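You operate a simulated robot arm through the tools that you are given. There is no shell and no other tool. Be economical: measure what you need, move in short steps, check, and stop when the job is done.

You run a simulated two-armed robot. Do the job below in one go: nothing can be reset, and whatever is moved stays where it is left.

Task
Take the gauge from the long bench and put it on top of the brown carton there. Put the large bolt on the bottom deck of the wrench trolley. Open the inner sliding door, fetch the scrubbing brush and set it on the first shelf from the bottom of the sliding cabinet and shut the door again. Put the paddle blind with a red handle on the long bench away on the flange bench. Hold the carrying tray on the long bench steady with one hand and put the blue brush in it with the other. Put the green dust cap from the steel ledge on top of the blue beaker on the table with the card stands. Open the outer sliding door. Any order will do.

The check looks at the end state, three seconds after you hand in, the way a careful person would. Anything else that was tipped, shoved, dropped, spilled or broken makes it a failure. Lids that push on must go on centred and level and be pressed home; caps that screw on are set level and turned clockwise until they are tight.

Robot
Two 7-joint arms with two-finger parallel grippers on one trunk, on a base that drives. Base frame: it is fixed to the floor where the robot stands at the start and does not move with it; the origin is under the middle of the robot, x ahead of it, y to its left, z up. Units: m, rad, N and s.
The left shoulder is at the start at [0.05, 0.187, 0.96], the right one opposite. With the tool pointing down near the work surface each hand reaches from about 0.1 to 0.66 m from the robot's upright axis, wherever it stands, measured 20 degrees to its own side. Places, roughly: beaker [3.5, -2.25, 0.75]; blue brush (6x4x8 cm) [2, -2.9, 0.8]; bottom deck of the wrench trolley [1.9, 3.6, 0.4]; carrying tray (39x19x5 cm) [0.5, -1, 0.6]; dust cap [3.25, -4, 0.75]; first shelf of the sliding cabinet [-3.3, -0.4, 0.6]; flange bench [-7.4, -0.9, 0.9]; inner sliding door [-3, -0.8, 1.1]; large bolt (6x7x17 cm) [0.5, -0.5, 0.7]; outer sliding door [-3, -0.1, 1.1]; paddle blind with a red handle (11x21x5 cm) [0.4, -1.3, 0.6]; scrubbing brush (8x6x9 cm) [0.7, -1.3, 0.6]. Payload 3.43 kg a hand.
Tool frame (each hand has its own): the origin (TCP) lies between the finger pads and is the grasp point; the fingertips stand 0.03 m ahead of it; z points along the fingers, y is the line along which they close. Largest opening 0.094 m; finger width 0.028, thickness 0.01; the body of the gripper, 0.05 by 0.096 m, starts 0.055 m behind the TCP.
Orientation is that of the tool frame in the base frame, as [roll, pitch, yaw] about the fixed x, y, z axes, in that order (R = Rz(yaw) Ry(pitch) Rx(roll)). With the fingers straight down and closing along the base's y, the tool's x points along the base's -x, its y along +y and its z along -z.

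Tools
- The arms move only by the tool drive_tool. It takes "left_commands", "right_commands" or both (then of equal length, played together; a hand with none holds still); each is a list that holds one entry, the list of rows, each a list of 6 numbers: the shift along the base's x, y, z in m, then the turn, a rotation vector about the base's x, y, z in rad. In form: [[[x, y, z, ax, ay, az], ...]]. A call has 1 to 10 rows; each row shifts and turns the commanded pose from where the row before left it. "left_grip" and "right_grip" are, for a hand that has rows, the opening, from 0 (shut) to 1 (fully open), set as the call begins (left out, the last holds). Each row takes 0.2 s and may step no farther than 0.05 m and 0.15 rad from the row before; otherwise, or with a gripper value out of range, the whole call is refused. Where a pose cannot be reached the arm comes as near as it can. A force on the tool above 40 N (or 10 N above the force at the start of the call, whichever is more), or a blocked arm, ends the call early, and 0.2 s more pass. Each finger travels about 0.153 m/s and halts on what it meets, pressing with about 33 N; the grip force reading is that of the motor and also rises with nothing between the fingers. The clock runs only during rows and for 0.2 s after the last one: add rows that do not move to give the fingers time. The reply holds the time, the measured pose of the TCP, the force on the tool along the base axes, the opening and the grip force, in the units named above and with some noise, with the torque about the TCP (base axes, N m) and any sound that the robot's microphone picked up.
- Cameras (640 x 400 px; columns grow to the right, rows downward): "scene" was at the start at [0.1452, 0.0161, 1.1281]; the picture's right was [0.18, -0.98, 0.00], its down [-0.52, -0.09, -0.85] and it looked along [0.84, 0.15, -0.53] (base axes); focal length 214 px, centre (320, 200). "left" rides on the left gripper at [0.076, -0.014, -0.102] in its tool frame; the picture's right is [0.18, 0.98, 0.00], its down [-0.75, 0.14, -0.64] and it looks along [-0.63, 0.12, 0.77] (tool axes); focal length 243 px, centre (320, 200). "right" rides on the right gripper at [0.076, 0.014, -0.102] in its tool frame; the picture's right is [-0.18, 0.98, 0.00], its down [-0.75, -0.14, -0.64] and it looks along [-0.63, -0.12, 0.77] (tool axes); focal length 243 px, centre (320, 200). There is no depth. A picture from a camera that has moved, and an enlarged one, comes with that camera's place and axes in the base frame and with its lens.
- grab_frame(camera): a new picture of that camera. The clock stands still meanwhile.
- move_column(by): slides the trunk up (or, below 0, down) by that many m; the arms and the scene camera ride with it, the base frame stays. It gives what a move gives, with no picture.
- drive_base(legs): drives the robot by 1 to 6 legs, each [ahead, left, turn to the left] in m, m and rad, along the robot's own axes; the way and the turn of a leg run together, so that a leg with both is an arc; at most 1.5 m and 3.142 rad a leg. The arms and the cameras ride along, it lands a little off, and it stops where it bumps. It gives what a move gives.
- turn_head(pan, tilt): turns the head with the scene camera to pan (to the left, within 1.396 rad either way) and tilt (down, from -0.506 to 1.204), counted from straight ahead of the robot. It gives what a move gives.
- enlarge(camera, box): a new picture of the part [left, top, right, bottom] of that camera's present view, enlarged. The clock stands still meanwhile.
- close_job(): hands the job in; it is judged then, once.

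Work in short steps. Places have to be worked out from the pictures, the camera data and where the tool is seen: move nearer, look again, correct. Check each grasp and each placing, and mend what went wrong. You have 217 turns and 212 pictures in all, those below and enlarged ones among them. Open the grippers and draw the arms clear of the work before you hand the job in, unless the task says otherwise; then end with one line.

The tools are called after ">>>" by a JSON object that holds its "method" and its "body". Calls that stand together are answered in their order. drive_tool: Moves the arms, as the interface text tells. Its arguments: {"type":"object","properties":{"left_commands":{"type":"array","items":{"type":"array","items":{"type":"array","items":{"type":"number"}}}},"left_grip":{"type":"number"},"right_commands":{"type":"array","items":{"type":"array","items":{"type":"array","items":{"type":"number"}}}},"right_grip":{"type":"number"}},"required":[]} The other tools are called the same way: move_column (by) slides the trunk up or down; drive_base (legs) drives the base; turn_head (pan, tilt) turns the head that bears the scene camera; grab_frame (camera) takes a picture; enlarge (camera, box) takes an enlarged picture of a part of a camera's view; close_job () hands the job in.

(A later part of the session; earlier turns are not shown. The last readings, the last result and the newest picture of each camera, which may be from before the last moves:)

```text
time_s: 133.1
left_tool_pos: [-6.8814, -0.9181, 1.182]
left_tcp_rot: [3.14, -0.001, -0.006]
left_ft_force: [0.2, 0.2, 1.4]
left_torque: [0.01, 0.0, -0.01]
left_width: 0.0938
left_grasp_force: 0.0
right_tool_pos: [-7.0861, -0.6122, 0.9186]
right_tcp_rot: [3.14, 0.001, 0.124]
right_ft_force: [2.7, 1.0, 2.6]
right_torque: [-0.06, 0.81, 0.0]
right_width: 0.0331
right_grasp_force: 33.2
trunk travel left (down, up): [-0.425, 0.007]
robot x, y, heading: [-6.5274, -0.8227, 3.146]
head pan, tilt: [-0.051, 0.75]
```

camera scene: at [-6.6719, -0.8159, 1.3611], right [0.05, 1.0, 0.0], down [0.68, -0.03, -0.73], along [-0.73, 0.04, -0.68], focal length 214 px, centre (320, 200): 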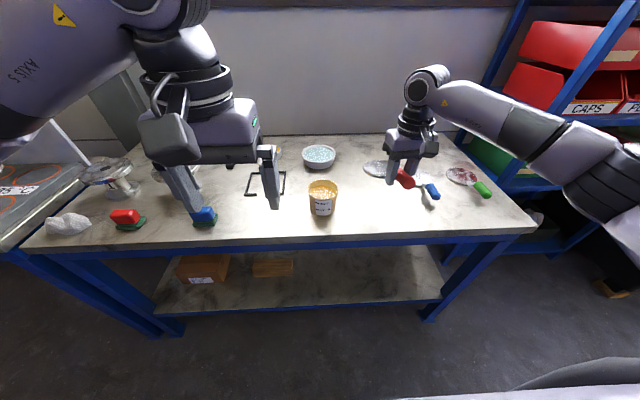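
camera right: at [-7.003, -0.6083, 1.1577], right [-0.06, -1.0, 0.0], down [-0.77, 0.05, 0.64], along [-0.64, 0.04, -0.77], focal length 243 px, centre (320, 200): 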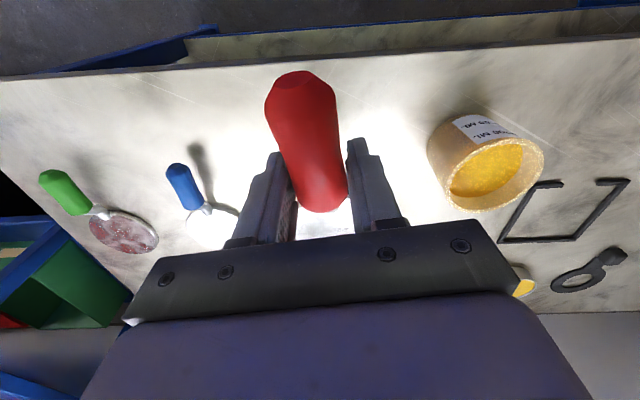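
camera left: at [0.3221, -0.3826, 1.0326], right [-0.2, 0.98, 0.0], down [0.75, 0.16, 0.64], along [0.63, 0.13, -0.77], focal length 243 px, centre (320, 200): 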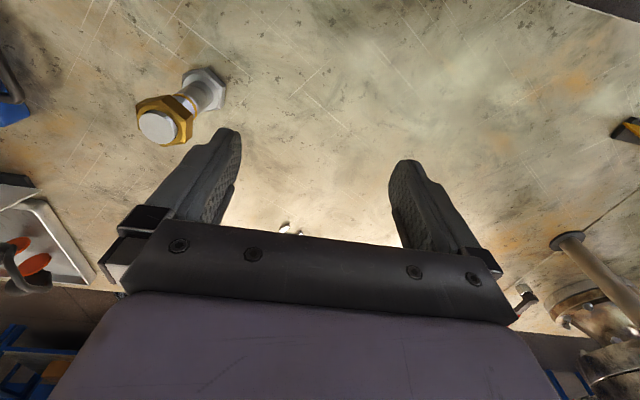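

Contact with the bench (force and torque changed). I release and raise the hand.

>>> {"method": "drive_tool", "body": {"right_commands": [[[0, 0, -0.001, 0, 0, 0], [0, 0, 0, 0, 0, 0], [0, 0, 0, 0, 0, 0], [0, 0, 0.04, 0, 0, 0], [0, 0, 0.045, 0, 0, 0], [0, 0, 0.045, 0, 0, 0], [0.03, 0, 0.035, 0, 0, 0]]], "right_grip": 1}}

>>> {"method": "enlarge", "body": {"camera": "scene", "box": [300, 130, 500, 250]}}

```text
time_s: 134.7
left_tool_pos: [-6.8811, -0.9184, 1.1813]
left_tcp_rot: [-3.141, -0.001, -0.004]
left_ft_force: [0.3, -0.2, 0.1]
left_torque: [0.0, 0.02, 0.0]
left_width: 0.0944
left_grasp_force: 0.1
right_tool_pos: [-7.0553, -0.6102, 1.0803]
right_tcp_rot: [3.14, 0.001, 0.123]
right_ft_force: [-1.1, 0.6, 0.0]
right_torque: [0.01, 0.0, -0.01]
right_width: 0.0941
right_grasp_force: 0.1
trunk travel left (down, up): [-0.425, 0.007]
robot x, y, heading: [-6.5317, -0.8164, 3.14]
head pan, tilt: [-0.051, 0.75]
```

```text
3.20 times, centred on (400, 190) of scene
camera zoom: at [-6.6705, -0.8156, 1.3613], right [0.05, 1.0, 0.0], down [0.68, -0.04, -0.73], along [-0.73, 0.04, -0.68], focal length 686 px, centre (64, 232)
```

zoom: 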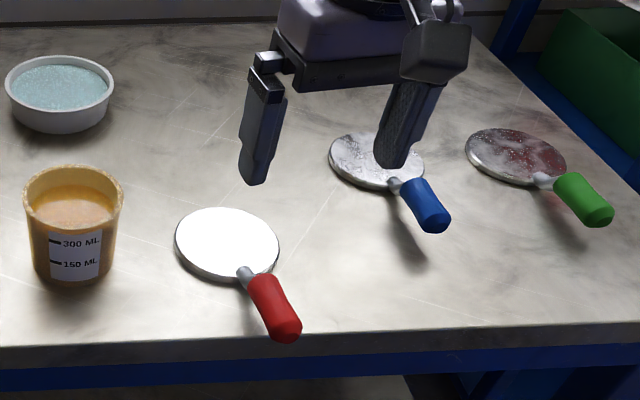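

Blind placed beside the other two, level. I tuck the right hand back and stretch the left forward as on the way in, then retrace the route backwards.

>>> {"method": "drive_tool", "body": {"right_commands": [[[0.045, -0.01, 0.02, 0, 0, 0], [0.045, -0.01, 0.02, 0, 0, 0], [0.045, -0.01, 0.02, 0, 0, -0.06], [0.03, -0.01, 0.02, 0, 0, -0.06]]], "right_grip": 1}}

>>> {"method": "drive_base", "body": {"legs": [[-0.55, 0, 0], [0, -0.9, 0], [0, -0.9, 0]]}}

>>> {"method": "drive_tool", "body": {"left_commands": [[[-0.045, 0, 0, 0, 0, 0], [-0.045, 0.01, 0, 0, 0, 0], [-0.045, 0.01, 0, 0, 0, 0], [-0.045, 0.0, 0, 0, 0, 0], [-0.045, 0, 0, 0, 0, 0]]], "left_grip": 1}}

```text
refused: row 1 steps farther than a row can; nothing moved
```

```text
time_s: 146.3
left_tool_pos: [-6.3265, 0.8625, 1.1825]
left_tcp_rot: [-3.139, 0.0, -0.028]
left_ft_force: [1.0, 0.0, 1.2]
left_torque: [-0.01, 0.0, -0.02]
left_width: 0.094
left_grasp_force: 0.1
right_tool_pos: [-6.4936, 1.1756, 1.078]
right_tcp_rot: [3.141, -0.002, 0.099]
right_ft_force: [0.4, -0.7, 1.4]
right_torque: [-0.01, -0.01, 0.02]
right_width: 0.0941
right_grasp_force: 0.0
trunk travel left (down, up): [-0.425, 0.007]
robot x, y, heading: [-5.9686, 0.9508, 3.119]
head pan, tilt: [-0.051, 0.75]
```

```text
time_s: 147.5
left_tool_pos: [-6.552, 0.8864, 1.1822]
left_tcp_rot: [3.138, 0.003, -0.032]
left_ft_force: [0.1, 1.7, 0.4]
left_torque: [-0.01, 0.02, -0.01]
left_width: 0.0939
left_grasp_force: 0.1
right_tool_pos: [-6.4928, 1.1759, 1.0777]
right_tcp_rot: [-3.141, -0.002, 0.099]
right_ft_force: [0.3, 0.6, -0.1]
right_torque: [-0.01, 0.03, -0.01]
right_width: 0.0938
right_grasp_force: 0.1
trunk travel left (down, up): [-0.425, 0.007]
robot x, y, heading: [-5.9726, 0.9506, 3.115]
head pan, tilt: [-0.051, 0.75]
```

The tuck was slightly over-long per row and refused, but the drive was clear anyway. I tuck the right hand now.

>>> {"method": "drive_tool", "body": {"right_commands": [[[0.03, -0.01, 0.03, 0, 0, -0.03], [0.03, -0.01, 0.03, 0, 0, -0.03], [0.03, -0.01, 0.03, 0, 0, -0.03], [0.03, -0.01, 0.01, 0, 0, -0.03]]], "right_grip": 1}}

>>> {"method": "grab_frame", "body": {"camera": "scene"}}

```text
time_s: 148.5
left_tool_pos: [-6.5519, 0.8831, 1.1822]
left_tcp_rot: [3.141, 0.0, -0.029]
left_ft_force: [-0.5, -0.3, -0.5]
left_torque: [-0.02, 0.0, -0.02]
left_width: 0.094
left_grasp_force: 0.1
right_tool_pos: [-6.3768, 1.1339, 1.1806]
right_tcp_rot: [-3.141, 0.0, -0.02]
right_ft_force: [0.8, 0.1, 0.5]
right_torque: [-0.03, 0.02, -0.02]
right_width: 0.094
right_grasp_force: 0.1
trunk travel left (down, up): [-0.425, 0.007]
robot x, y, heading: [-5.9704, 0.9535, 3.115]
head pan, tilt: [-0.051, 0.75]
```

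```text
150 pictures are left
camera scene: at [-6.1125, 0.9595, 1.3612], right [0.07, 1.0, 0.0], down [0.68, -0.05, -0.73], along [-0.73, 0.05, -0.68], focal length 214 px, centre (320, 200)
```

scene: 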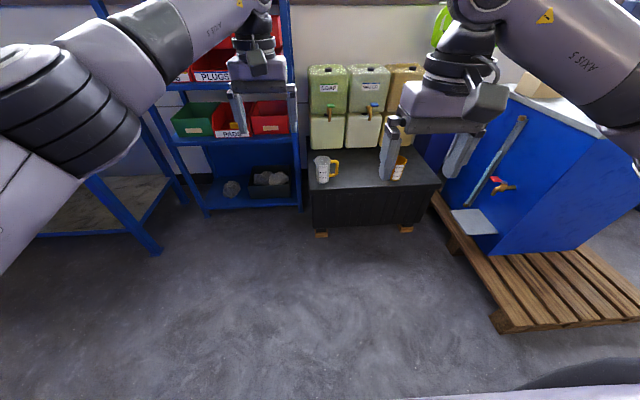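

Reverse through the pinch, using the same waypoints.

>>> {"method": "drive_base", "body": {"legs": [[-0.763, -0.27, 0.027], [-0.35, -0.45, 0], [-0.66, -0.42, 0]]}}

```text
time_s: 159.5
left_tool_pos: [-4.7527, 1.9784, 1.1816]
left_tcp_rot: [-3.141, 0.001, -0.016]
left_ft_force: [-0.7, -0.1, -0.4]
left_torque: [-0.01, -0.01, 0.04]
left_width: 0.0942
left_grasp_force: 0.0
right_tool_pos: [-4.5816, 2.231, 1.1795]
right_tcp_rot: [3.14, -0.001, -0.01]
right_ft_force: [0.2, 0.6, 0.8]
right_torque: [-0.03, 0.02, 0.02]
right_width: 0.0941
right_grasp_force: 0.1
trunk travel left (down, up): [-0.425, 0.007]
robot x, y, heading: [-4.1733, 2.0574, 3.129]
head pan, tilt: [-0.051, 0.75]
```

Through. I draw in the left hand, then reverse through the cart gap, slide south and turn to face the long bench.

>>> {"method": "drive_tool", "body": {"left_commands": [[[0.045, 0, 0, 0, 0, 0], [0.045, 0, 0, 0, 0, 0], [0.045, 0, 0, 0, 0, 0], [0.045, 0, 0, 0, 0, 0], [0.02, 0, 0, 0, 0, 0]]], "left_grip": 1}}

>>> {"method": "drive_base", "body": {"legs": [[-1.4, 0, 0], [-1.4, 0, 0], [0, 1.1, 0], [0, 1.1, 0], [0, 0.95, 0], [0, 0, 3.14]]}}

>>> {"method": "move_column", "body": {"by": -0.25}}

>>> {"method": "turn_head", "body": {"pan": -0.1, "tilt": 0.5}}

>>> {"method": "grab_frame", "body": {"camera": "scene"}}

```text
time_s: 160.7
left_tool_pos: [-4.5516, 1.9746, 1.1834]
left_tcp_rot: [-3.141, -0.002, -0.015]
left_ft_force: [-0.8, -0.1, -0.1]
left_torque: [0.0, -0.03, -0.03]
left_width: 0.0944
left_grasp_force: 0.1
right_tool_pos: [-4.5814, 2.2304, 1.1807]
right_tcp_rot: [3.14, -0.001, -0.009]
right_ft_force: [0.0, 0.3, -0.2]
right_torque: [0.02, 0.01, -0.02]
right_width: 0.0943
right_grasp_force: 0.0
trunk travel left (down, up): [-0.425, 0.007]
robot x, y, heading: [-4.1733, 2.0512, 3.125]
head pan, tilt: [-0.051, 0.75]
```

```text
time_s: 189.4
left_tool_pos: [-2.0557, -1.1979, 1.1819]
left_tcp_rot: [3.141, -0.001, -0.127]
left_ft_force: [0.0, 0.2, -0.2]
left_torque: [0.02, 0.02, 0.02]
left_width: 0.094
left_grasp_force: 0.1
right_tool_pos: [-2.0572, -0.9388, 1.1802]
right_tcp_rot: [3.141, 0.002, -0.12]
right_ft_force: [-0.7, 0.0, 0.6]
right_torque: [0.0, 0.02, 0.02]
right_width: 0.094
right_grasp_force: 0.0
trunk travel left (down, up): [-0.425, 0.007]
robot x, y, heading: [-1.6742, -1.162, 3.017]
head pan, tilt: [-0.051, 0.75]
stopped in leg 6: the robot was blocked; the commanded pose is now the measured one
```

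```text
time_s: 191.4
left_tool_pos: [-2.0549, -1.1975, 0.9709]
left_tcp_rot: [-3.137, 0.013, -0.128]
left_ft_force: [3.2, 0.7, 8.6]
left_torque: [-0.43, -0.13, 0.28]
left_width: 0.0931
left_grasp_force: 0.0
right_tool_pos: [-2.0579, -0.9391, 0.9608]
right_tcp_rot: [-3.141, 0.0, -0.121]
right_ft_force: [1.3, 0.7, -0.7]
right_torque: [-0.01, -0.01, -0.01]
right_width: 0.094
right_grasp_force: 0.1
trunk travel left (down, up): [-0.205, 0.227]
robot x, y, heading: [-1.6714, -1.1612, 3.017]
head pan, tilt: [-0.051, 0.75]
stopped: the force on the tool passed its limit (the readings are from after the stop); the commanded pose is now the measured one
```

```text
time_s: 192.2
left_tool_pos: [-2.0549, -1.1974, 0.9711]
left_tcp_rot: [-3.138, 0.015, -0.126]
left_ft_force: [5.2, -0.2, 12.8]
left_torque: [-0.61, -0.23, 0.29]
left_width: 0.0934
left_grasp_force: 0.1
right_tool_pos: [-2.0564, -0.9401, 0.9612]
right_tcp_rot: [-3.141, 0.001, -0.12]
right_ft_force: [-0.7, -0.1, 0.6]
right_torque: [-0.02, 0.0, -0.01]
right_width: 0.0937
right_grasp_force: 0.1
trunk travel left (down, up): [-0.205, 0.227]
robot x, y, heading: [-1.673, -1.1612, 3.017]
head pan, tilt: [-0.099, 0.499]
```

```text
149 pictures are left
camera scene: at [-1.8174, -1.1335, 1.1631], right [0.22, 0.98, 0.0], down [0.47, -0.11, -0.88], along [-0.86, 0.19, -0.48], focal length 214 px, centre (320, 200)
```

scene: 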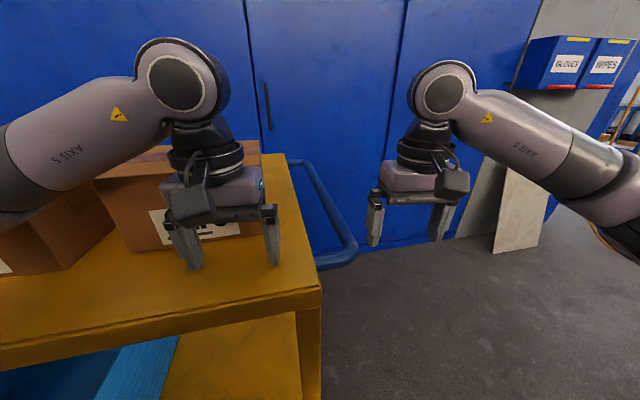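

The base drifted closer to the yellow cart, and the left fingers pressed on a carton on it. I raise the trunk at once and back away.

>>> {"method": "move_column", "body": {"by": 0.2}}

>>> {"method": "grab_frame", "body": {"camera": "left"}}

>>> {"method": "turn_head", "body": {"pan": 0.5, "tilt": 0.6}}

>>> {"method": "grab_frame", "body": {"camera": "scene"}}

```text
time_s: 194.4
left_tool_pos: [-2.0564, -1.1977, 1.169]
left_tcp_rot: [-3.136, 0.012, -0.127]
left_ft_force: [0.3, 0.4, -0.5]
left_torque: [0.01, 0.02, 0.01]
left_width: 0.0941
left_grasp_force: 0.1
right_tool_pos: [-2.0577, -0.9388, 1.1598]
right_tcp_rot: [3.141, -0.001, -0.121]
right_ft_force: [0.4, 0.5, 0.5]
right_torque: [0.02, -0.02, -0.02]
right_width: 0.0939
right_grasp_force: 0.1
trunk travel left (down, up): [-0.405, 0.027]
robot x, y, heading: [-1.6719, -1.1594, 3.017]
head pan, tilt: [-0.099, 0.499]
```

```text
148 pictures are left
camera left: at [-1.9778, -1.1932, 1.2708], right [0.06, -1.0, -0.01], down [-0.76, -0.05, 0.65], along [-0.65, -0.03, -0.76], focal length 243 px, centre (320, 200)
```

left: 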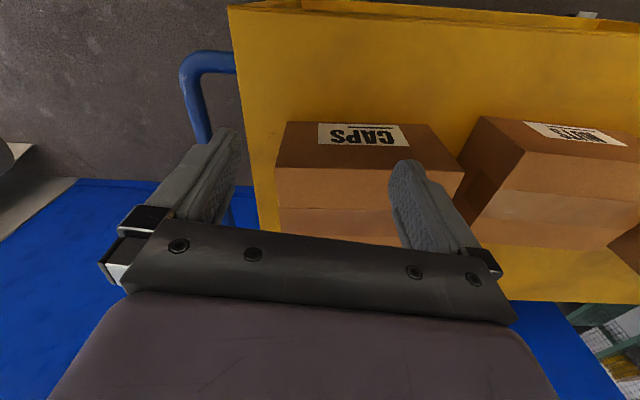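

```text
time_s: 195.4
left_tool_pos: [-2.056, -1.1976, 1.1704]
left_tcp_rot: [-3.136, 0.012, -0.127]
left_ft_force: [-1.1, 0.3, 0.6]
left_torque: [-0.01, 0.0, 0.02]
left_width: 0.094
left_grasp_force: 0.0
right_tool_pos: [-2.0581, -0.9389, 1.1603]
right_tcp_rot: [3.141, -0.002, -0.121]
right_ft_force: [0.4, 0.2, -0.2]
right_torque: [-0.01, -0.03, -0.01]
right_width: 0.094
right_grasp_force: 0.0
trunk travel left (down, up): [-0.405, 0.027]
robot x, y, heading: [-1.6715, -1.1608, 3.018]
head pan, tilt: [0.499, 0.6]
```

```text
147 pictures are left
camera scene: at [-1.812, -1.1861, 1.3538], right [-0.37, 0.93, 0.0], down [0.53, 0.21, -0.83], along [-0.77, -0.3, -0.56], focal length 214 px, centre (320, 200)
```

scene: 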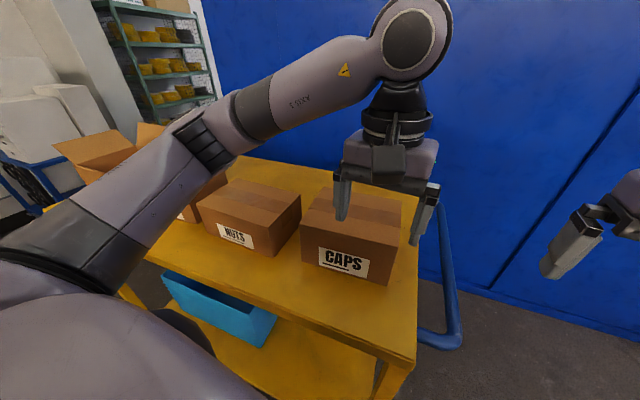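

The cart and its boxes look undisturbed. I back off 0.45 m, then turn to face the long bench and lower the trunk only there.

>>> {"method": "drive_base", "body": {"legs": [[-0.5, 0, 0], [0, 0, -3.017]]}}

>>> {"method": "turn_head", "body": {"pan": -0.1, "tilt": 0.5}}

>>> {"method": "grab_frame", "body": {"camera": "scene"}}

```text
time_s: 205.3
left_tool_pos: [-0.7993, -1.1301, 1.1684]
left_tcp_rot: [-3.136, 0.012, -3.129]
left_ft_force: [-0.2, 0.3, -0.3]
left_torque: [0.02, 0.02, -0.01]
left_width: 0.0941
left_grasp_force: 0.1
right_tool_pos: [-0.762, -1.3854, 1.1603]
right_tcp_rot: [-3.141, -0.003, -3.119]
right_ft_force: [-0.3, 0.4, -0.5]
right_torque: [-0.01, 0.01, 0.01]
right_width: 0.094
right_grasp_force: 0.1
trunk travel left (down, up): [-0.405, 0.027]
robot x, y, heading: [-1.1755, -1.2208, 0.019]
head pan, tilt: [0.499, 0.6]
```

```text
time_s: 206.3
left_tool_pos: [-0.8006, -1.1299, 1.1694]
left_tcp_rot: [-3.136, 0.012, -3.126]
left_ft_force: [0.2, 0.0, 0.0]
left_torque: [0.01, -0.03, 0.03]
left_width: 0.094
left_grasp_force: 0.1
right_tool_pos: [-0.7616, -1.3841, 1.1602]
right_tcp_rot: [-3.141, -0.002, -3.119]
right_ft_force: [0.2, 0.1, 0.0]
right_torque: [0.0, -0.01, 0.0]
right_width: 0.0939
right_grasp_force: 0.0
trunk travel left (down, up): [-0.405, 0.027]
robot x, y, heading: [-1.179, -1.2215, 0.018]
head pan, tilt: [-0.099, 0.499]
```

```text
146 pictures are left
camera scene: at [-1.0292, -1.227, 1.3629], right [-0.08, -1.0, 0.0], down [-0.48, 0.04, -0.88], along [0.88, -0.07, -0.48], focal length 214 px, centre (320, 200)
```

scene: 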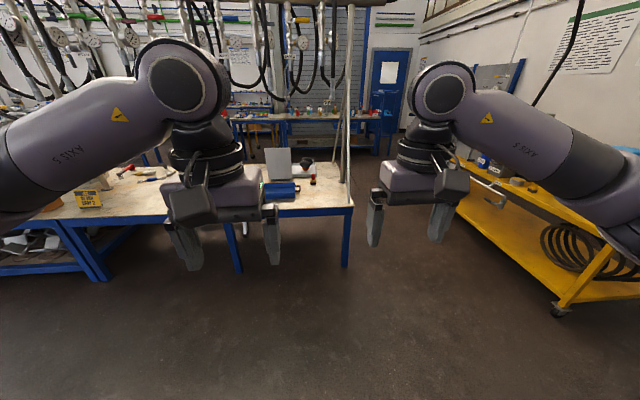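

I lower the trunk here in free space and drive up to the bench in front of the scrubbing brush.

>>> {"method": "move_column", "body": {"by": -0.23}}

>>> {"method": "drive_base", "body": {"legs": [[1.15, 0.05, -0.018]]}}

>>> {"method": "turn_head", "body": {"pan": -0.2, "tilt": 0.75}}

>>> {"method": "grab_frame", "body": {"camera": "scene"}}

>>> {"method": "grab_frame", "body": {"camera": "right"}}

```text
time_s: 208.8
left_tool_pos: [-0.7992, -1.1291, 0.9393]
left_tcp_rot: [-3.135, 0.012, -3.129]
left_ft_force: [-1.0, 0.5, 0.2]
left_torque: [0.0, 0.01, 0.02]
left_width: 0.0942
left_grasp_force: 0.0
right_tool_pos: [-0.7624, -1.3845, 0.9304]
right_tcp_rot: [-3.141, -0.004, -3.119]
right_ft_force: [-0.1, -0.4, 0.6]
right_torque: [0.03, -0.03, 0.02]
right_width: 0.0943
right_grasp_force: 0.0
trunk travel left (down, up): [-0.175, 0.257]
robot x, y, heading: [-1.1756, -1.2189, 0.02]
head pan, tilt: [-0.099, 0.499]
```

```text
time_s: 214.8
left_tool_pos: [0.3864, -1.0885, 0.9405]
left_tcp_rot: [-3.137, 0.012, 3.126]
left_ft_force: [0.1, 0.5, 0.2]
left_torque: [-0.01, -0.01, 0.0]
left_width: 0.0941
left_grasp_force: 0.1
right_tool_pos: [0.4171, -1.3451, 0.9302]
right_tcp_rot: [3.141, -0.002, 3.132]
right_ft_force: [-1.2, 0.1, -0.6]
right_torque: [-0.01, 0.02, 0.03]
right_width: 0.094
right_grasp_force: 0.1
trunk travel left (down, up): [-0.175, 0.257]
robot x, y, heading: [0.0032, -1.1689, -0.01]
head pan, tilt: [-0.099, 0.499]
```

```text
time_s: 215.6
left_tool_pos: [0.3861, -1.0889, 0.939]
left_tcp_rot: [-3.137, 0.012, 3.126]
left_ft_force: [-0.1, 0.6, 0.2]
left_torque: [-0.03, -0.04, -0.01]
left_width: 0.0938
left_grasp_force: 0.1
right_tool_pos: [0.4172, -1.3457, 0.9296]
right_tcp_rot: [3.141, -0.001, 3.132]
right_ft_force: [-0.7, 0.2, 0.1]
right_torque: [0.01, 0.02, 0.0]
right_width: 0.0942
right_grasp_force: 0.0
trunk travel left (down, up): [-0.175, 0.257]
robot x, y, heading: [0.0067, -1.1708, -0.019]
head pan, tilt: [-0.201, 0.75]
```

```text
145 pictures are left
camera scene: at [0.1444, -1.1862, 1.111], right [-0.21, -0.98, 0.0], down [-0.67, 0.14, -0.73], along [0.72, -0.15, -0.68], focal length 214 px, centre (320, 200)
```

scene: 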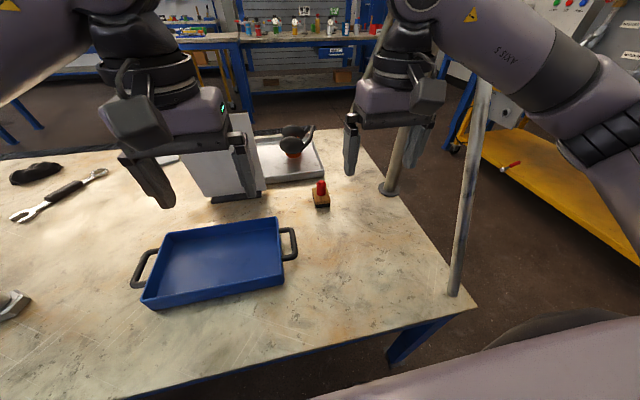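

```text
144 pictures are left
camera right: at [0.3407, -1.3311, 1.0329], right [0.19, 0.98, 0.0], down [0.75, -0.15, 0.64], along [0.63, -0.12, -0.77], focal length 243 px, centre (320, 200)
```

right: 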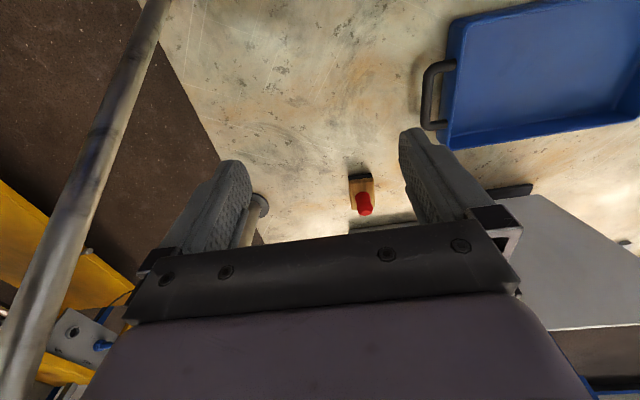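

The tripod stay passes near (0.55, -1.64) at elbow height, so I shift 8 cm left and a bit forward for a safer right-arm reach.

>>> {"method": "drive_base", "body": {"legs": [[0.07, 0.09, 0.01]]}}

>>> {"method": "grab_frame", "body": {"camera": "right"}}

>>> {"method": "enlarge", "body": {"camera": "scene", "box": [280, 140, 440, 240]}}

```text
time_s: 216.8
left_tool_pos: [0.4542, -0.9947, 0.9396]
left_tcp_rot: [-3.137, 0.014, 3.138]
left_ft_force: [0.8, -0.2, -0.2]
left_torque: [0.01, 0.0, -0.01]
left_width: 0.0941
left_grasp_force: 0.0
right_tool_pos: [0.4874, -1.25, 0.9301]
right_tcp_rot: [3.141, -0.003, -3.139]
right_ft_force: [0.6, 0.5, 0.2]
right_torque: [0.03, 0.0, -0.01]
right_width: 0.094
right_grasp_force: 0.1
trunk travel left (down, up): [-0.175, 0.257]
robot x, y, heading: [0.0758, -1.0738, 0.0]
head pan, tilt: [-0.201, 0.75]
```

```text
143 pictures are left
camera right: at [0.4117, -1.2368, 1.033], right [0.18, 0.98, 0.0], down [0.75, -0.14, 0.64], along [0.63, -0.12, -0.77], focal length 243 px, centre (320, 200)
```

right: 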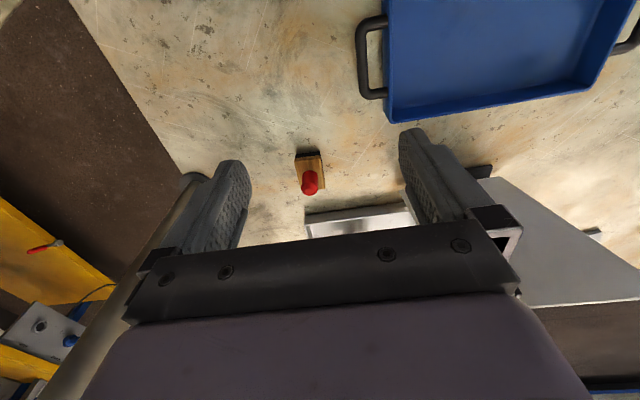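

```text
4.00 times, centred on (360, 190) of scene
camera zoom: at [0.2137, -1.0942, 1.111], right [-0.2, -0.98, 0.0], down [-0.67, 0.14, -0.73], along [0.72, -0.15, -0.68], focal length 858 px, centre (160, 240)
```

zoom: 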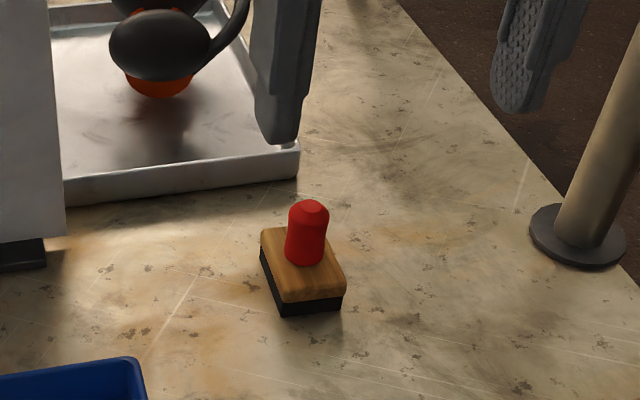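

The red knob tops out near (0.665, -1.302, 0.69). I bring the right hand above it.

>>> {"method": "drive_tool", "body": {"right_commands": [[[0.04, -0.012, -0.02, 0, 0, 0], [0.04, -0.012, -0.02, 0, 0, 0], [0.04, -0.012, -0.02, 0, 0, 0], [0.04, -0.012, -0.02, 0, 0, 0], [0.018, -0.004, -0.04, 0, 0, 0], [0, 0, 0, 0, 0, 0]]], "right_grip": 1}}

>>> {"method": "grab_frame", "body": {"camera": "right"}}

>>> {"method": "grab_frame", "body": {"camera": "scene"}}

```text
time_s: 218.2
left_tool_pos: [0.4553, -0.9939, 0.9392]
left_tcp_rot: [-3.136, 0.012, 3.138]
left_ft_force: [0.7, -0.6, -0.4]
left_torque: [-0.01, 0.01, 0.03]
left_width: 0.0942
left_grasp_force: 0.0
right_tool_pos: [0.6661, -1.3009, 0.81]
right_tcp_rot: [-3.141, 0.0, -3.137]
right_ft_force: [-1.2, 0.7, 0.3]
right_torque: [0.04, 0.04, 0.0]
right_width: 0.0944
right_grasp_force: 0.1
trunk travel left (down, up): [-0.175, 0.257]
robot x, y, heading: [0.0746, -1.0768, 0.003]
head pan, tilt: [-0.201, 0.75]
```

```text
141 pictures are left
camera right: at [0.5901, -1.2881, 0.9131], right [0.18, 0.98, 0.0], down [0.75, -0.14, 0.64], along [0.63, -0.12, -0.77], focal length 243 px, centre (320, 200)
```

right: 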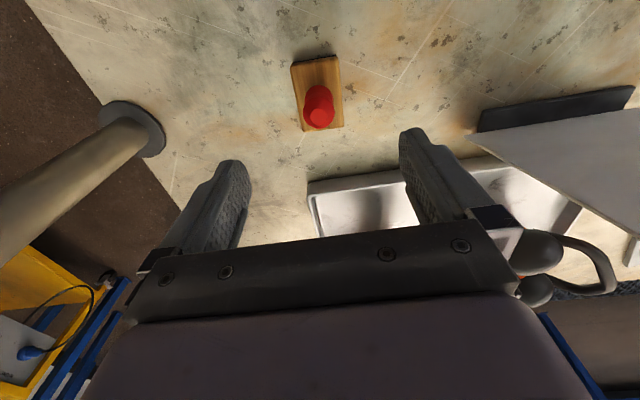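

```text
140 pictures are left
camera scene: at [0.214, -1.0941, 1.1109], right [-0.2, -0.98, 0.0], down [-0.67, 0.14, -0.73], along [0.72, -0.15, -0.68], focal length 214 px, centre (320, 200)
```

scene: 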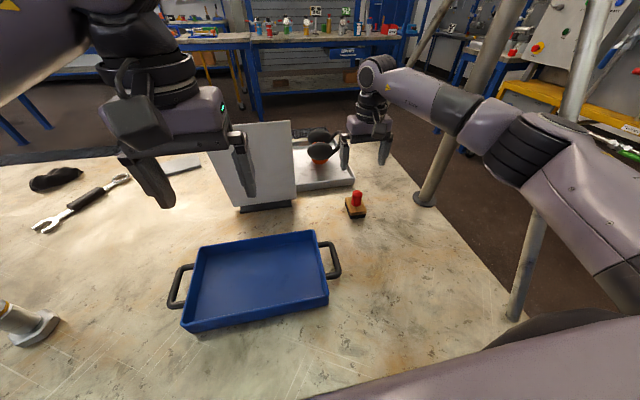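

Knob centre (0.673, -1.304). I correct, descend so the tips sit just above the wooden block, and grip.

>>> {"method": "drive_tool", "body": {"right_commands": [[[0.007, -0.003, -0.04, 0, 0, 0], [0, 0, -0.045, 0, 0, 0], [0, 0, -0.03, 0, 0, 0], [0, 0, -0.015, 0, 0, 0], [0, 0, 0, 0, 0, 0]]], "right_grip": 1}}

>>> {"method": "drive_tool", "body": {"right_commands": [[[0, 0, 0, 0, 0, 0], [0, 0, 0, 0, 0, 0], [0, 0, 0, 0, 0, 0], [0, 0, 0, 0, 0, 0]]], "right_grip": 0}}

>>> {"method": "grab_frame", "body": {"camera": "right"}}

```text
time_s: 219.4
left_tool_pos: [0.4547, -0.994, 0.9399]
left_tcp_rot: [-3.136, 0.012, 3.136]
left_ft_force: [0.9, -0.3, -0.6]
left_torque: [-0.01, -0.02, 0.02]
left_width: 0.0941
left_grasp_force: 0.0
right_tool_pos: [0.6718, -1.3051, 0.6803]
right_tcp_rot: [-3.141, 0.0, -3.137]
right_ft_force: [-0.3, -0.9, 0.3]
right_torque: [-0.03, 0.0, -0.01]
right_width: 0.094
right_grasp_force: 0.1
trunk travel left (down, up): [-0.175, 0.257]
robot x, y, heading: [0.0729, -1.0794, 0.002]
head pan, tilt: [-0.201, 0.75]
```

```text
time_s: 220.4
left_tool_pos: [0.4546, -0.9934, 0.9401]
left_tcp_rot: [-3.136, 0.013, 3.137]
left_ft_force: [0.1, -0.2, -0.5]
left_torque: [-0.02, 0.02, 0.0]
left_width: 0.094
left_grasp_force: 0.0
right_tool_pos: [0.6721, -1.3035, 0.6804]
right_tcp_rot: [3.141, -0.002, -3.138]
right_ft_force: [1.3, -0.3, 0.3]
right_torque: [-0.01, -0.05, 0.01]
right_width: 0.0317
right_grasp_force: 32.9
trunk travel left (down, up): [-0.175, 0.257]
robot x, y, heading: [0.0783, -1.0792, -0.003]
head pan, tilt: [-0.201, 0.75]
```

```text
139 pictures are left
camera right: at [0.5964, -1.2906, 0.783], right [0.18, 0.98, 0.0], down [0.76, -0.14, 0.64], along [0.63, -0.12, -0.77], focal length 243 px, centre (320, 200)
```

right: 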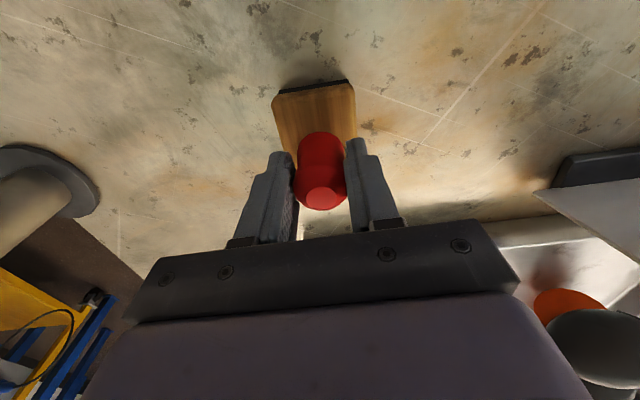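

Knob is gripped (0.032 m). I lift it straight up and draw it in.

>>> {"method": "drive_tool", "body": {"right_commands": [[[0, 0, 0.03, 0, 0, 0], [0, 0, 0.045, 0, 0, 0], [0, 0, 0.045, 0, 0, 0], [-0.02, 0, 0.045, 0, 0, 0], [-0.03, 0.005, 0.039, 0, 0, 0], [-0.03, 0.005, 0.039, 0, 0, 0], [-0.045, 0.01, 0, 0, 0, 0], [-0.045, 0.01, 0, 0, 0, 0], [-0.045, 0.01, 0, 0, 0, 0], [0, 0, 0, 0, 0, 0]]], "right_grip": 0}}

>>> {"method": "grab_frame", "body": {"camera": "scene"}}

```text
time_s: 222.6
left_tool_pos: [0.4543, -0.9934, 0.9399]
left_tcp_rot: [-3.138, 0.011, 3.136]
left_ft_force: [0.8, 0.0, 0.4]
left_torque: [0.0, -0.03, -0.01]
left_width: 0.0939
left_grasp_force: 0.0
right_tool_pos: [0.4537, -1.2618, 0.925]
right_tcp_rot: [-3.141, -0.002, -3.14]
right_ft_force: [-0.5, 0.8, -2.1]
right_torque: [0.01, 0.02, -0.01]
right_width: 0.032
right_grasp_force: 33.1
trunk travel left (down, up): [-0.175, 0.257]
robot x, y, heading: [0.075, -1.0781, 0.003]
head pan, tilt: [-0.201, 0.75]
```

```text
138 pictures are left
camera scene: at [0.2139, -1.094, 1.1109], right [-0.2, -0.98, 0.0], down [-0.67, 0.14, -0.73], along [0.72, -0.15, -0.68], focal length 214 px, centre (320, 200)
```

scene: 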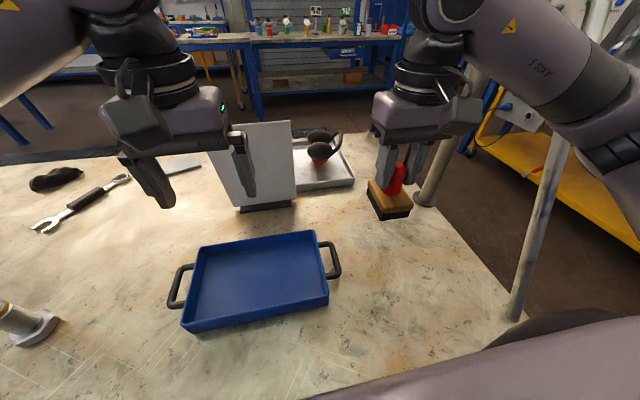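

I back away, shift to y≈-0.45 and turn to face the cabinet, then look at the doors.

>>> {"method": "drive_base", "body": {"legs": [[-0.9, 0, 0], [0, 0.6, 0], [0, 0, 3.138]]}}

>>> {"method": "turn_head", "body": {"pan": 0, "tilt": 0.2}}

>>> {"method": "grab_frame", "body": {"camera": "scene"}}

```text
time_s: 237.4
left_tool_pos: [-1.2026, -0.5848, 0.94]
left_tcp_rot: [-3.136, 0.013, 0.018]
left_ft_force: [0.4, -0.1, -0.1]
left_torque: [0.02, 0.01, -0.05]
left_width: 0.0938
left_grasp_force: 0.0
right_tool_pos: [-1.2083, -0.3167, 0.9236]
right_tcp_rot: [3.141, -0.003, 0.026]
right_ft_force: [1.0, 0.2, -0.9]
right_torque: [0.02, -0.01, 0.03]
right_width: 0.032
right_grasp_force: 33.2
trunk travel left (down, up): [-0.175, 0.257]
robot x, y, heading: [-0.8246, -0.4948, -3.119]
head pan, tilt: [-0.201, 0.75]
```

```text
time_s: 238.4
left_tool_pos: [-1.2024, -0.5863, 0.94]
left_tcp_rot: [-3.137, 0.012, 0.018]
left_ft_force: [0.0, -0.1, 0.5]
left_torque: [0.04, 0.01, 0.01]
left_width: 0.094
left_grasp_force: 0.0
right_tool_pos: [-1.2073, -0.318, 0.9235]
right_tcp_rot: [-3.141, -0.002, 0.026]
right_ft_force: [0.8, 0.4, -1.6]
right_torque: [0.01, 0.01, 0.05]
right_width: 0.0322
right_grasp_force: 32.8
trunk travel left (down, up): [-0.175, 0.257]
robot x, y, heading: [-0.8252, -0.4936, -3.118]
head pan, tilt: [0.0, 0.201]
```

```text
137 pictures are left
camera scene: at [-0.9781, -0.4969, 1.1605], right [-0.02, 1.0, 0.0], down [0.2, 0.0, -0.98], along [-0.98, -0.02, -0.2], focal length 214 px, centre (320, 200)
```

scene: 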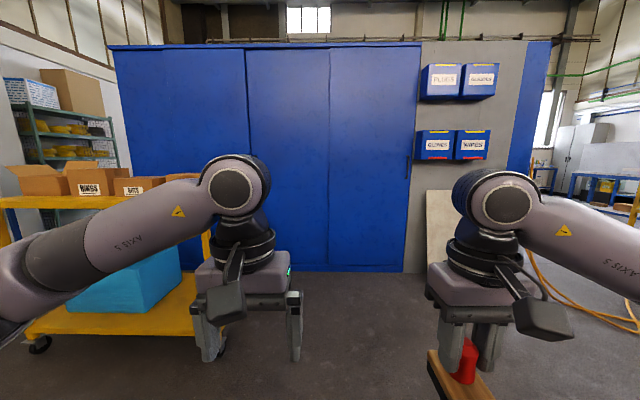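

>>> {"method": "enlarge", "body": {"camera": "scene", "box": [200, 40, 440, 280]}}

```text
1.67 times, centred on (320, 160) of scene
camera zoom: at [-0.9781, -0.4969, 1.1605], right [-0.02, 1.0, 0.0], down [0.2, 0.0, -0.98], along [-0.98, -0.02, -0.2], focal length 358 px, centre (320, 267)
```

zoom: 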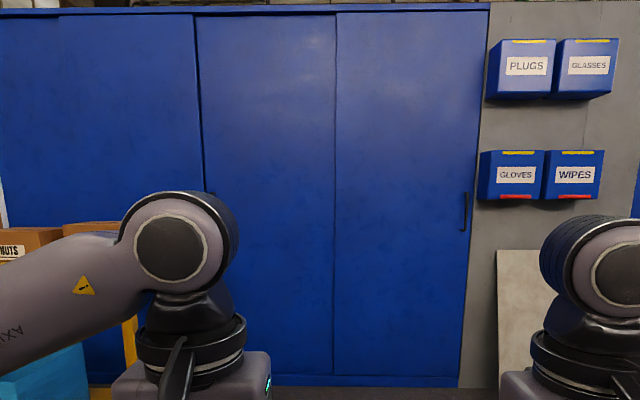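

Doors: inner spans y≈-1.24…-0.45 (handle hidden behind my wrist), outer -0.45…0.35 with its handle near (−3, 0.27, 1.07). I raise the trunk 0.2 m to clear the cart's rail and drive closer at y≈-0.5.

>>> {"method": "move_column", "body": {"by": 0.2}}

>>> {"method": "drive_base", "body": {"legs": [[1.25, 0, -0.02]]}}

>>> {"method": "turn_head", "body": {"pan": 0.5, "tilt": 0.3}}

>>> {"method": "grab_frame", "body": {"camera": "scene"}}

>>> {"method": "turn_head", "body": {"pan": 0.5, "tilt": 0.9}}

>>> {"method": "grab_frame", "body": {"camera": "scene"}}

```text
time_s: 240.6
left_tool_pos: [-1.202, -0.5861, 1.1397]
left_tcp_rot: [-3.138, 0.013, 0.017]
left_ft_force: [0.0, 0.1, 0.4]
left_torque: [0.0, -0.01, 0.03]
left_width: 0.094
left_grasp_force: 0.1
right_tool_pos: [-1.2085, -0.3173, 1.1231]
right_tcp_rot: [3.141, -0.003, 0.026]
right_ft_force: [0.1, -1.0, -2.1]
right_torque: [-0.03, 0.02, -0.01]
right_width: 0.0321
right_grasp_force: 33.3
trunk travel left (down, up): [-0.375, 0.057]
robot x, y, heading: [-0.8259, -0.4963, -3.119]
head pan, tilt: [0.0, 0.201]
```

```text
time_s: 246.9
left_tool_pos: [-2.4547, -0.587, 1.1396]
left_tcp_rot: [-3.135, 0.014, -0.006]
left_ft_force: [-0.2, 0.2, 0.3]
left_torque: [-0.02, 0.03, 0.0]
left_width: 0.0943
left_grasp_force: 0.0
right_tool_pos: [-2.4542, -0.319, 1.1241]
right_tcp_rot: [3.141, -0.001, 0.0]
right_ft_force: [-0.4, 0.2, -0.6]
right_torque: [-0.04, -0.01, 0.0]
right_width: 0.0318
right_grasp_force: 33.2
trunk travel left (down, up): [-0.375, 0.057]
robot x, y, heading: [-2.074, -0.5028, 3.135]
head pan, tilt: [0.0, 0.201]
```

```text
time_s: 247.8
left_tool_pos: [-2.456, -0.5868, 1.1387]
left_tcp_rot: [-3.137, 0.012, -0.007]
left_ft_force: [0.3, 0.0, 0.1]
left_torque: [-0.01, 0.04, -0.01]
left_width: 0.0939
left_grasp_force: 0.0
right_tool_pos: [-2.4546, -0.3194, 1.1239]
right_tcp_rot: [-3.141, -0.001, 0.001]
right_ft_force: [1.0, -0.1, -1.0]
right_torque: [0.0, -0.01, 0.0]
right_width: 0.0317
right_grasp_force: 33.0
trunk travel left (down, up): [-0.375, 0.057]
robot x, y, heading: [-2.0775, -0.5056, 3.136]
head pan, tilt: [0.499, 0.3]
```

```text
135 pictures are left
camera scene: at [-2.2184, -0.5493, 1.3513], right [-0.47, 0.88, 0.0], down [0.26, 0.14, -0.96], along [-0.84, -0.45, -0.3], focal length 214 px, centre (320, 200)
```

scene: 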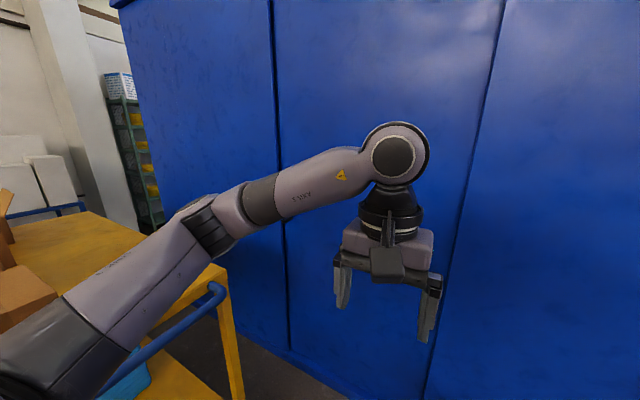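

```text
time_s: 248.8
left_tool_pos: [-2.4555, -0.5878, 1.1398]
left_tcp_rot: [-3.136, 0.013, -0.008]
left_ft_force: [0.0, 0.0, 0.7]
left_torque: [0.0, 0.0, -0.01]
left_width: 0.0941
left_grasp_force: 0.1
right_tool_pos: [-2.4529, -0.3204, 1.1243]
right_tcp_rot: [3.141, -0.001, 0.001]
right_ft_force: [-0.2, 0.2, -2.6]
right_torque: [-0.02, -0.05, -0.01]
right_width: 0.0321
right_grasp_force: 32.9
trunk travel left (down, up): [-0.375, 0.057]
robot x, y, heading: [-2.076, -0.5054, 3.139]
head pan, tilt: [0.499, 0.901]
```

```text
134 pictures are left
camera scene: at [-2.2027, -0.5409, 1.2991], right [-0.48, 0.88, 0.0], down [0.69, 0.37, -0.62], along [-0.55, -0.3, -0.78], focal length 214 px, centre (320, 200)
```

scene: 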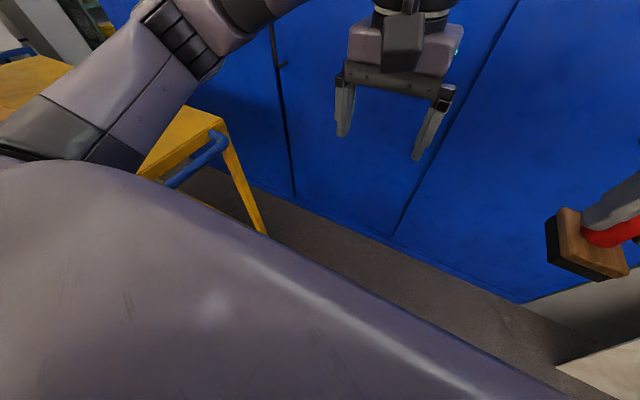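

The inner handle is a vertical bar near (-3.0, -1.16), z≈0.97–1.2. I turn the left hand to point forward, to straddle the bar with open fingers.

>>> {"method": "drive_tool", "body": {"left_commands": [[[-0.02, -0.02, 0, 0, 0.14, 0], [-0.02, -0.02, 0, 0, 0.14, 0], [-0.02, -0.02, 0, 0, 0.14, 0], [-0.02, -0.02, 0, 0, 0.14, 0], [-0.02, -0.02, 0, 0, 0.14, 0], [-0.02, -0.02, 0, 0, 0.14, 0], [-0.02, -0.02, 0, 0, 0.14, 0], [-0.02, -0.02, 0, 0, 0.14, 0], [-0.02, -0.02, 0, 0, 0.14, 0], [-0.02, -0.02, 0, 0, 0.14, 0]]], "left_grip": 1}}

>>> {"method": "drive_tool", "body": {"left_commands": [[[0, -0.04, 0, 0, 0.14, 0], [0, -0.04, 0, 0, 0.02, 0], [0, -0.04, 0, 0, 0, 0], [0, 0, 0, 0, 0, 0]]]}}

>>> {"method": "grab_frame", "body": {"camera": "left"}}

>>> {"method": "turn_head", "body": {"pan": 0.55, "tilt": 0.4}}

>>> {"method": "grab_frame", "body": {"camera": "scene"}}

```text
time_s: 251.0
left_tool_pos: [-2.6499, -0.7849, 1.1392]
left_tcp_rot: [3.098, 1.391, -0.077]
left_ft_force: [-0.4, -0.3, 0.6]
left_torque: [0.01, -0.06, 0.01]
left_width: 0.0939
left_grasp_force: 0.1
left hand out of reach, approached as far as the arm can: row 10
right_tool_pos: [-2.4539, -0.3193, 1.1239]
right_tcp_rot: [-3.141, -0.001, 0.001]
right_ft_force: [0.3, 0.1, -1.9]
right_torque: [0.02, -0.02, -0.01]
right_width: 0.0318
right_grasp_force: 32.9
trunk travel left (down, up): [-0.375, 0.057]
robot x, y, heading: [-2.0772, -0.5043, 3.136]
head pan, tilt: [0.499, 0.901]
```

```text
time_s: 252.0
left_tool_pos: [-2.6505, -0.8634, 1.1375]
left_tcp_rot: [3.097, 1.408, -0.081]
left_ft_force: [-0.2, 0.2, 0.6]
left_torque: [0.0, -0.02, -0.03]
left_width: 0.094
left_grasp_force: 0.1
left hand out of reach, approached as far as the arm can: row 1
right_tool_pos: [-2.4542, -0.3198, 1.1259]
right_tcp_rot: [-3.141, -0.002, -0.001]
right_ft_force: [-0.1, 0.2, -1.2]
right_torque: [0.0, -0.02, 0.01]
right_width: 0.0319
right_grasp_force: 33.1
trunk travel left (down, up): [-0.375, 0.057]
robot x, y, heading: [-2.0737, -0.5005, 3.138]
head pan, tilt: [0.499, 0.901]
```

```text
133 pictures are left
camera left: at [-2.536, -0.853, 1.0786], right [-0.01, -0.98, -0.17], down [0.51, -0.15, 0.85], along [-0.86, -0.08, 0.5], focal length 243 px, centre (320, 200)
```

left: 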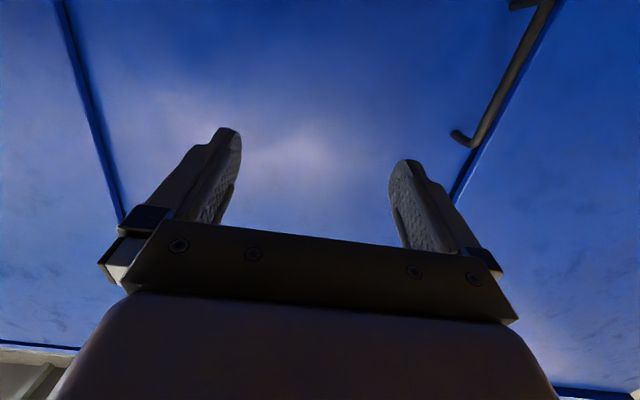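

```text
time_s: 252.9
left_tool_pos: [-2.6506, -0.8636, 1.1375]
left_tcp_rot: [3.094, 1.409, -0.081]
left_ft_force: [0.4, 0.8, 0.6]
left_torque: [0.04, 0.01, 0.01]
left_width: 0.094
left_grasp_force: 0.0
right_tool_pos: [-2.4538, -0.3196, 1.1237]
right_tcp_rot: [-3.141, 0.0, 0.0]
right_ft_force: [0.5, 0.1, -0.3]
right_torque: [0.02, -0.02, 0.0]
right_width: 0.0318
right_grasp_force: 32.5
trunk travel left (down, up): [-0.375, 0.057]
robot x, y, heading: [-2.0764, -0.5068, 3.14]
head pan, tilt: [0.55, 0.4]
```

```text
132 pictures are left
camera scene: at [-2.2154, -0.5531, 1.342], right [-0.52, 0.85, 0.0], down [0.33, 0.2, -0.92], along [-0.79, -0.48, -0.39], focal length 214 px, centre (320, 200)
```

scene: 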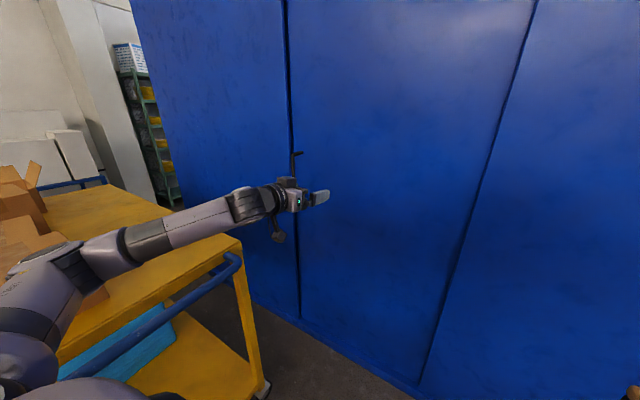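

Left hand now points forward (pitch 1.41). The bar is at about x −3.01, y −1.17, z 0.96–1.16. I drive nearer, stopping short of the door.

>>> {"method": "drive_base", "body": {"legs": [[0.2, 0.2, 0]]}}

>>> {"method": "drive_tool", "body": {"left_commands": [[[0, -0.03, -0.03, 0, 0, 0], [0, -0.03, -0.03, 0, 0, 0], [0, -0.03, -0.02, 0, 0, 0], [0, 0, 0, 0, 0, 0]]], "left_grip": 1}}

>>> {"method": "grab_frame", "body": {"camera": "left"}}

>>> {"method": "grab_frame", "body": {"camera": "scene"}}

```text
time_s: 254.9
left_tool_pos: [-2.8466, -1.0716, 1.1366]
left_tcp_rot: [3.098, 1.409, -0.068]
left_ft_force: [-0.3, -0.2, 0.0]
left_torque: [-0.01, 0.0, 0.0]
left_width: 0.094
left_grasp_force: 0.1
right_tool_pos: [-2.6555, -0.5269, 1.1233]
right_tcp_rot: [-3.141, -0.001, 0.01]
right_ft_force: [-0.2, 0.0, -2.1]
right_torque: [0.01, 0.0, 0.03]
right_width: 0.0317
right_grasp_force: 32.8
trunk travel left (down, up): [-0.375, 0.057]
robot x, y, heading: [-2.2759, -0.7068, -3.132]
head pan, tilt: [0.55, 0.4]
```

```text
time_s: 255.9
left_tool_pos: [-2.8468, -1.163, 1.0577]
left_tcp_rot: [3.093, 1.409, -0.073]
left_ft_force: [-0.3, 0.1, 0.2]
left_torque: [-0.01, 0.02, -0.02]
left_width: 0.0939
left_grasp_force: 0.1
right_tool_pos: [-2.655, -0.526, 1.1243]
right_tcp_rot: [-3.141, -0.002, 0.01]
right_ft_force: [-0.1, 0.0, -2.8]
right_torque: [-0.01, 0.01, -0.01]
right_width: 0.0319
right_grasp_force: 32.8
trunk travel left (down, up): [-0.375, 0.057]
robot x, y, heading: [-2.2793, -0.7085, -3.137]
head pan, tilt: [0.55, 0.4]
```

```text
131 pictures are left
camera left: at [-2.7327, -1.1515, 0.9991], right [0.01, -0.98, -0.17], down [0.51, -0.15, 0.85], along [-0.86, -0.09, 0.5], focal length 243 px, centre (320, 200)
```

left: 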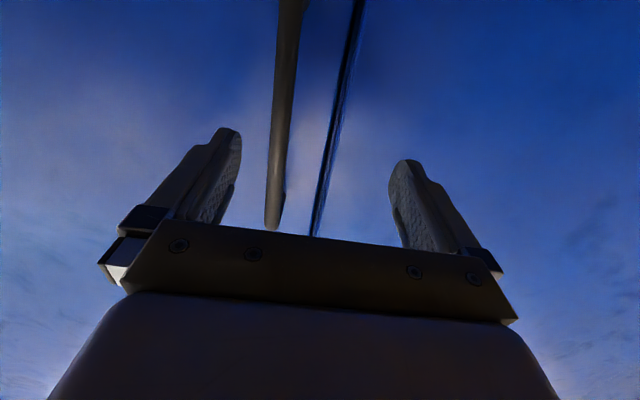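

```text
130 pictures are left
camera scene: at [-2.4147, -0.7571, 1.342], right [-0.53, 0.85, 0.0], down [0.33, 0.21, -0.92], along [-0.78, -0.49, -0.39], focal length 214 px, centre (320, 200)
```

scene: 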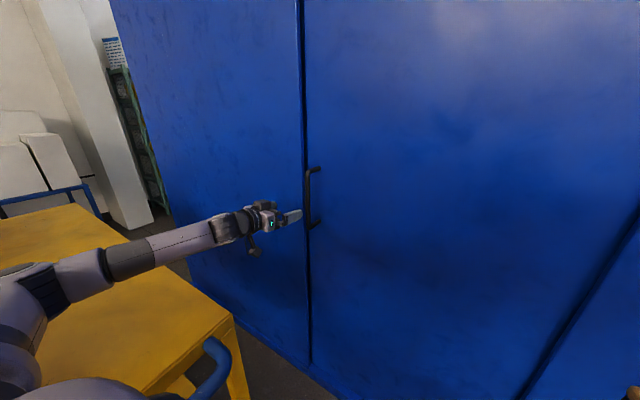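

Triangulating with the wrist camera puts the bar at about (-2.945, -1.13). I centre on it and move in 8 cm.

>>> {"method": "drive_tool", "body": {"left_commands": [[[0, 0.033, 0, 0, 0, 0], [-0.03, 0, 0, 0, 0, 0], [-0.03, 0, 0, 0, 0, 0], [-0.02, 0, 0, 0, 0, 0], [0, 0, 0, 0, 0, 0]]], "left_grip": 1}}

>>> {"method": "grab_frame", "body": {"camera": "left"}}

>>> {"method": "enlarge", "body": {"camera": "scene", "box": [230, 150, 350, 250]}}

```text
time_s: 257.1
left_tool_pos: [-2.9263, -1.1294, 1.0576]
left_tcp_rot: [3.096, 1.409, -0.07]
left_ft_force: [-0.1, 0.3, -1.0]
left_torque: [-0.03, 0.0, 0.0]
left_width: 0.0942
left_grasp_force: 0.0
right_tool_pos: [-2.6571, -0.5253, 1.1245]
right_tcp_rot: [3.14, -0.002, 0.01]
right_ft_force: [-0.2, 1.0, -1.1]
right_torque: [0.01, 0.02, 0.0]
right_width: 0.0318
right_grasp_force: 33.3
trunk travel left (down, up): [-0.375, 0.057]
robot x, y, heading: [-2.2746, -0.7059, -3.134]
head pan, tilt: [0.55, 0.4]
```

```text
129 pictures are left
camera left: at [-2.8123, -1.1178, 0.9983], right [0.01, -0.98, -0.17], down [0.51, -0.15, 0.85], along [-0.86, -0.09, 0.5], focal length 243 px, centre (320, 200)
```

left: 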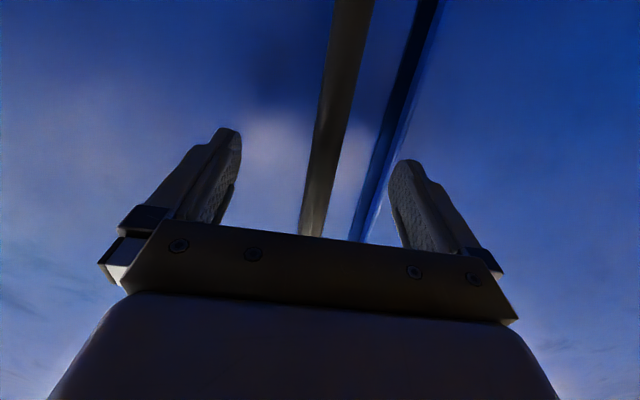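

```text
4.00 times, centred on (290, 200) of scene
camera zoom: at [-2.4146, -0.7573, 1.3421], right [-0.53, 0.85, 0.0], down [0.33, 0.21, -0.92], along [-0.78, -0.49, -0.39], focal length 858 px, centre (440, 200)
```

zoom: 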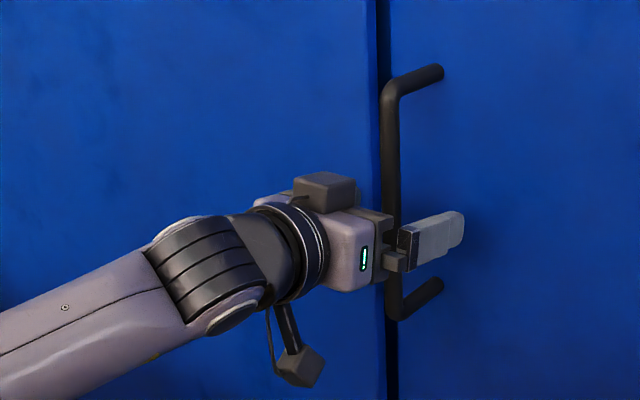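

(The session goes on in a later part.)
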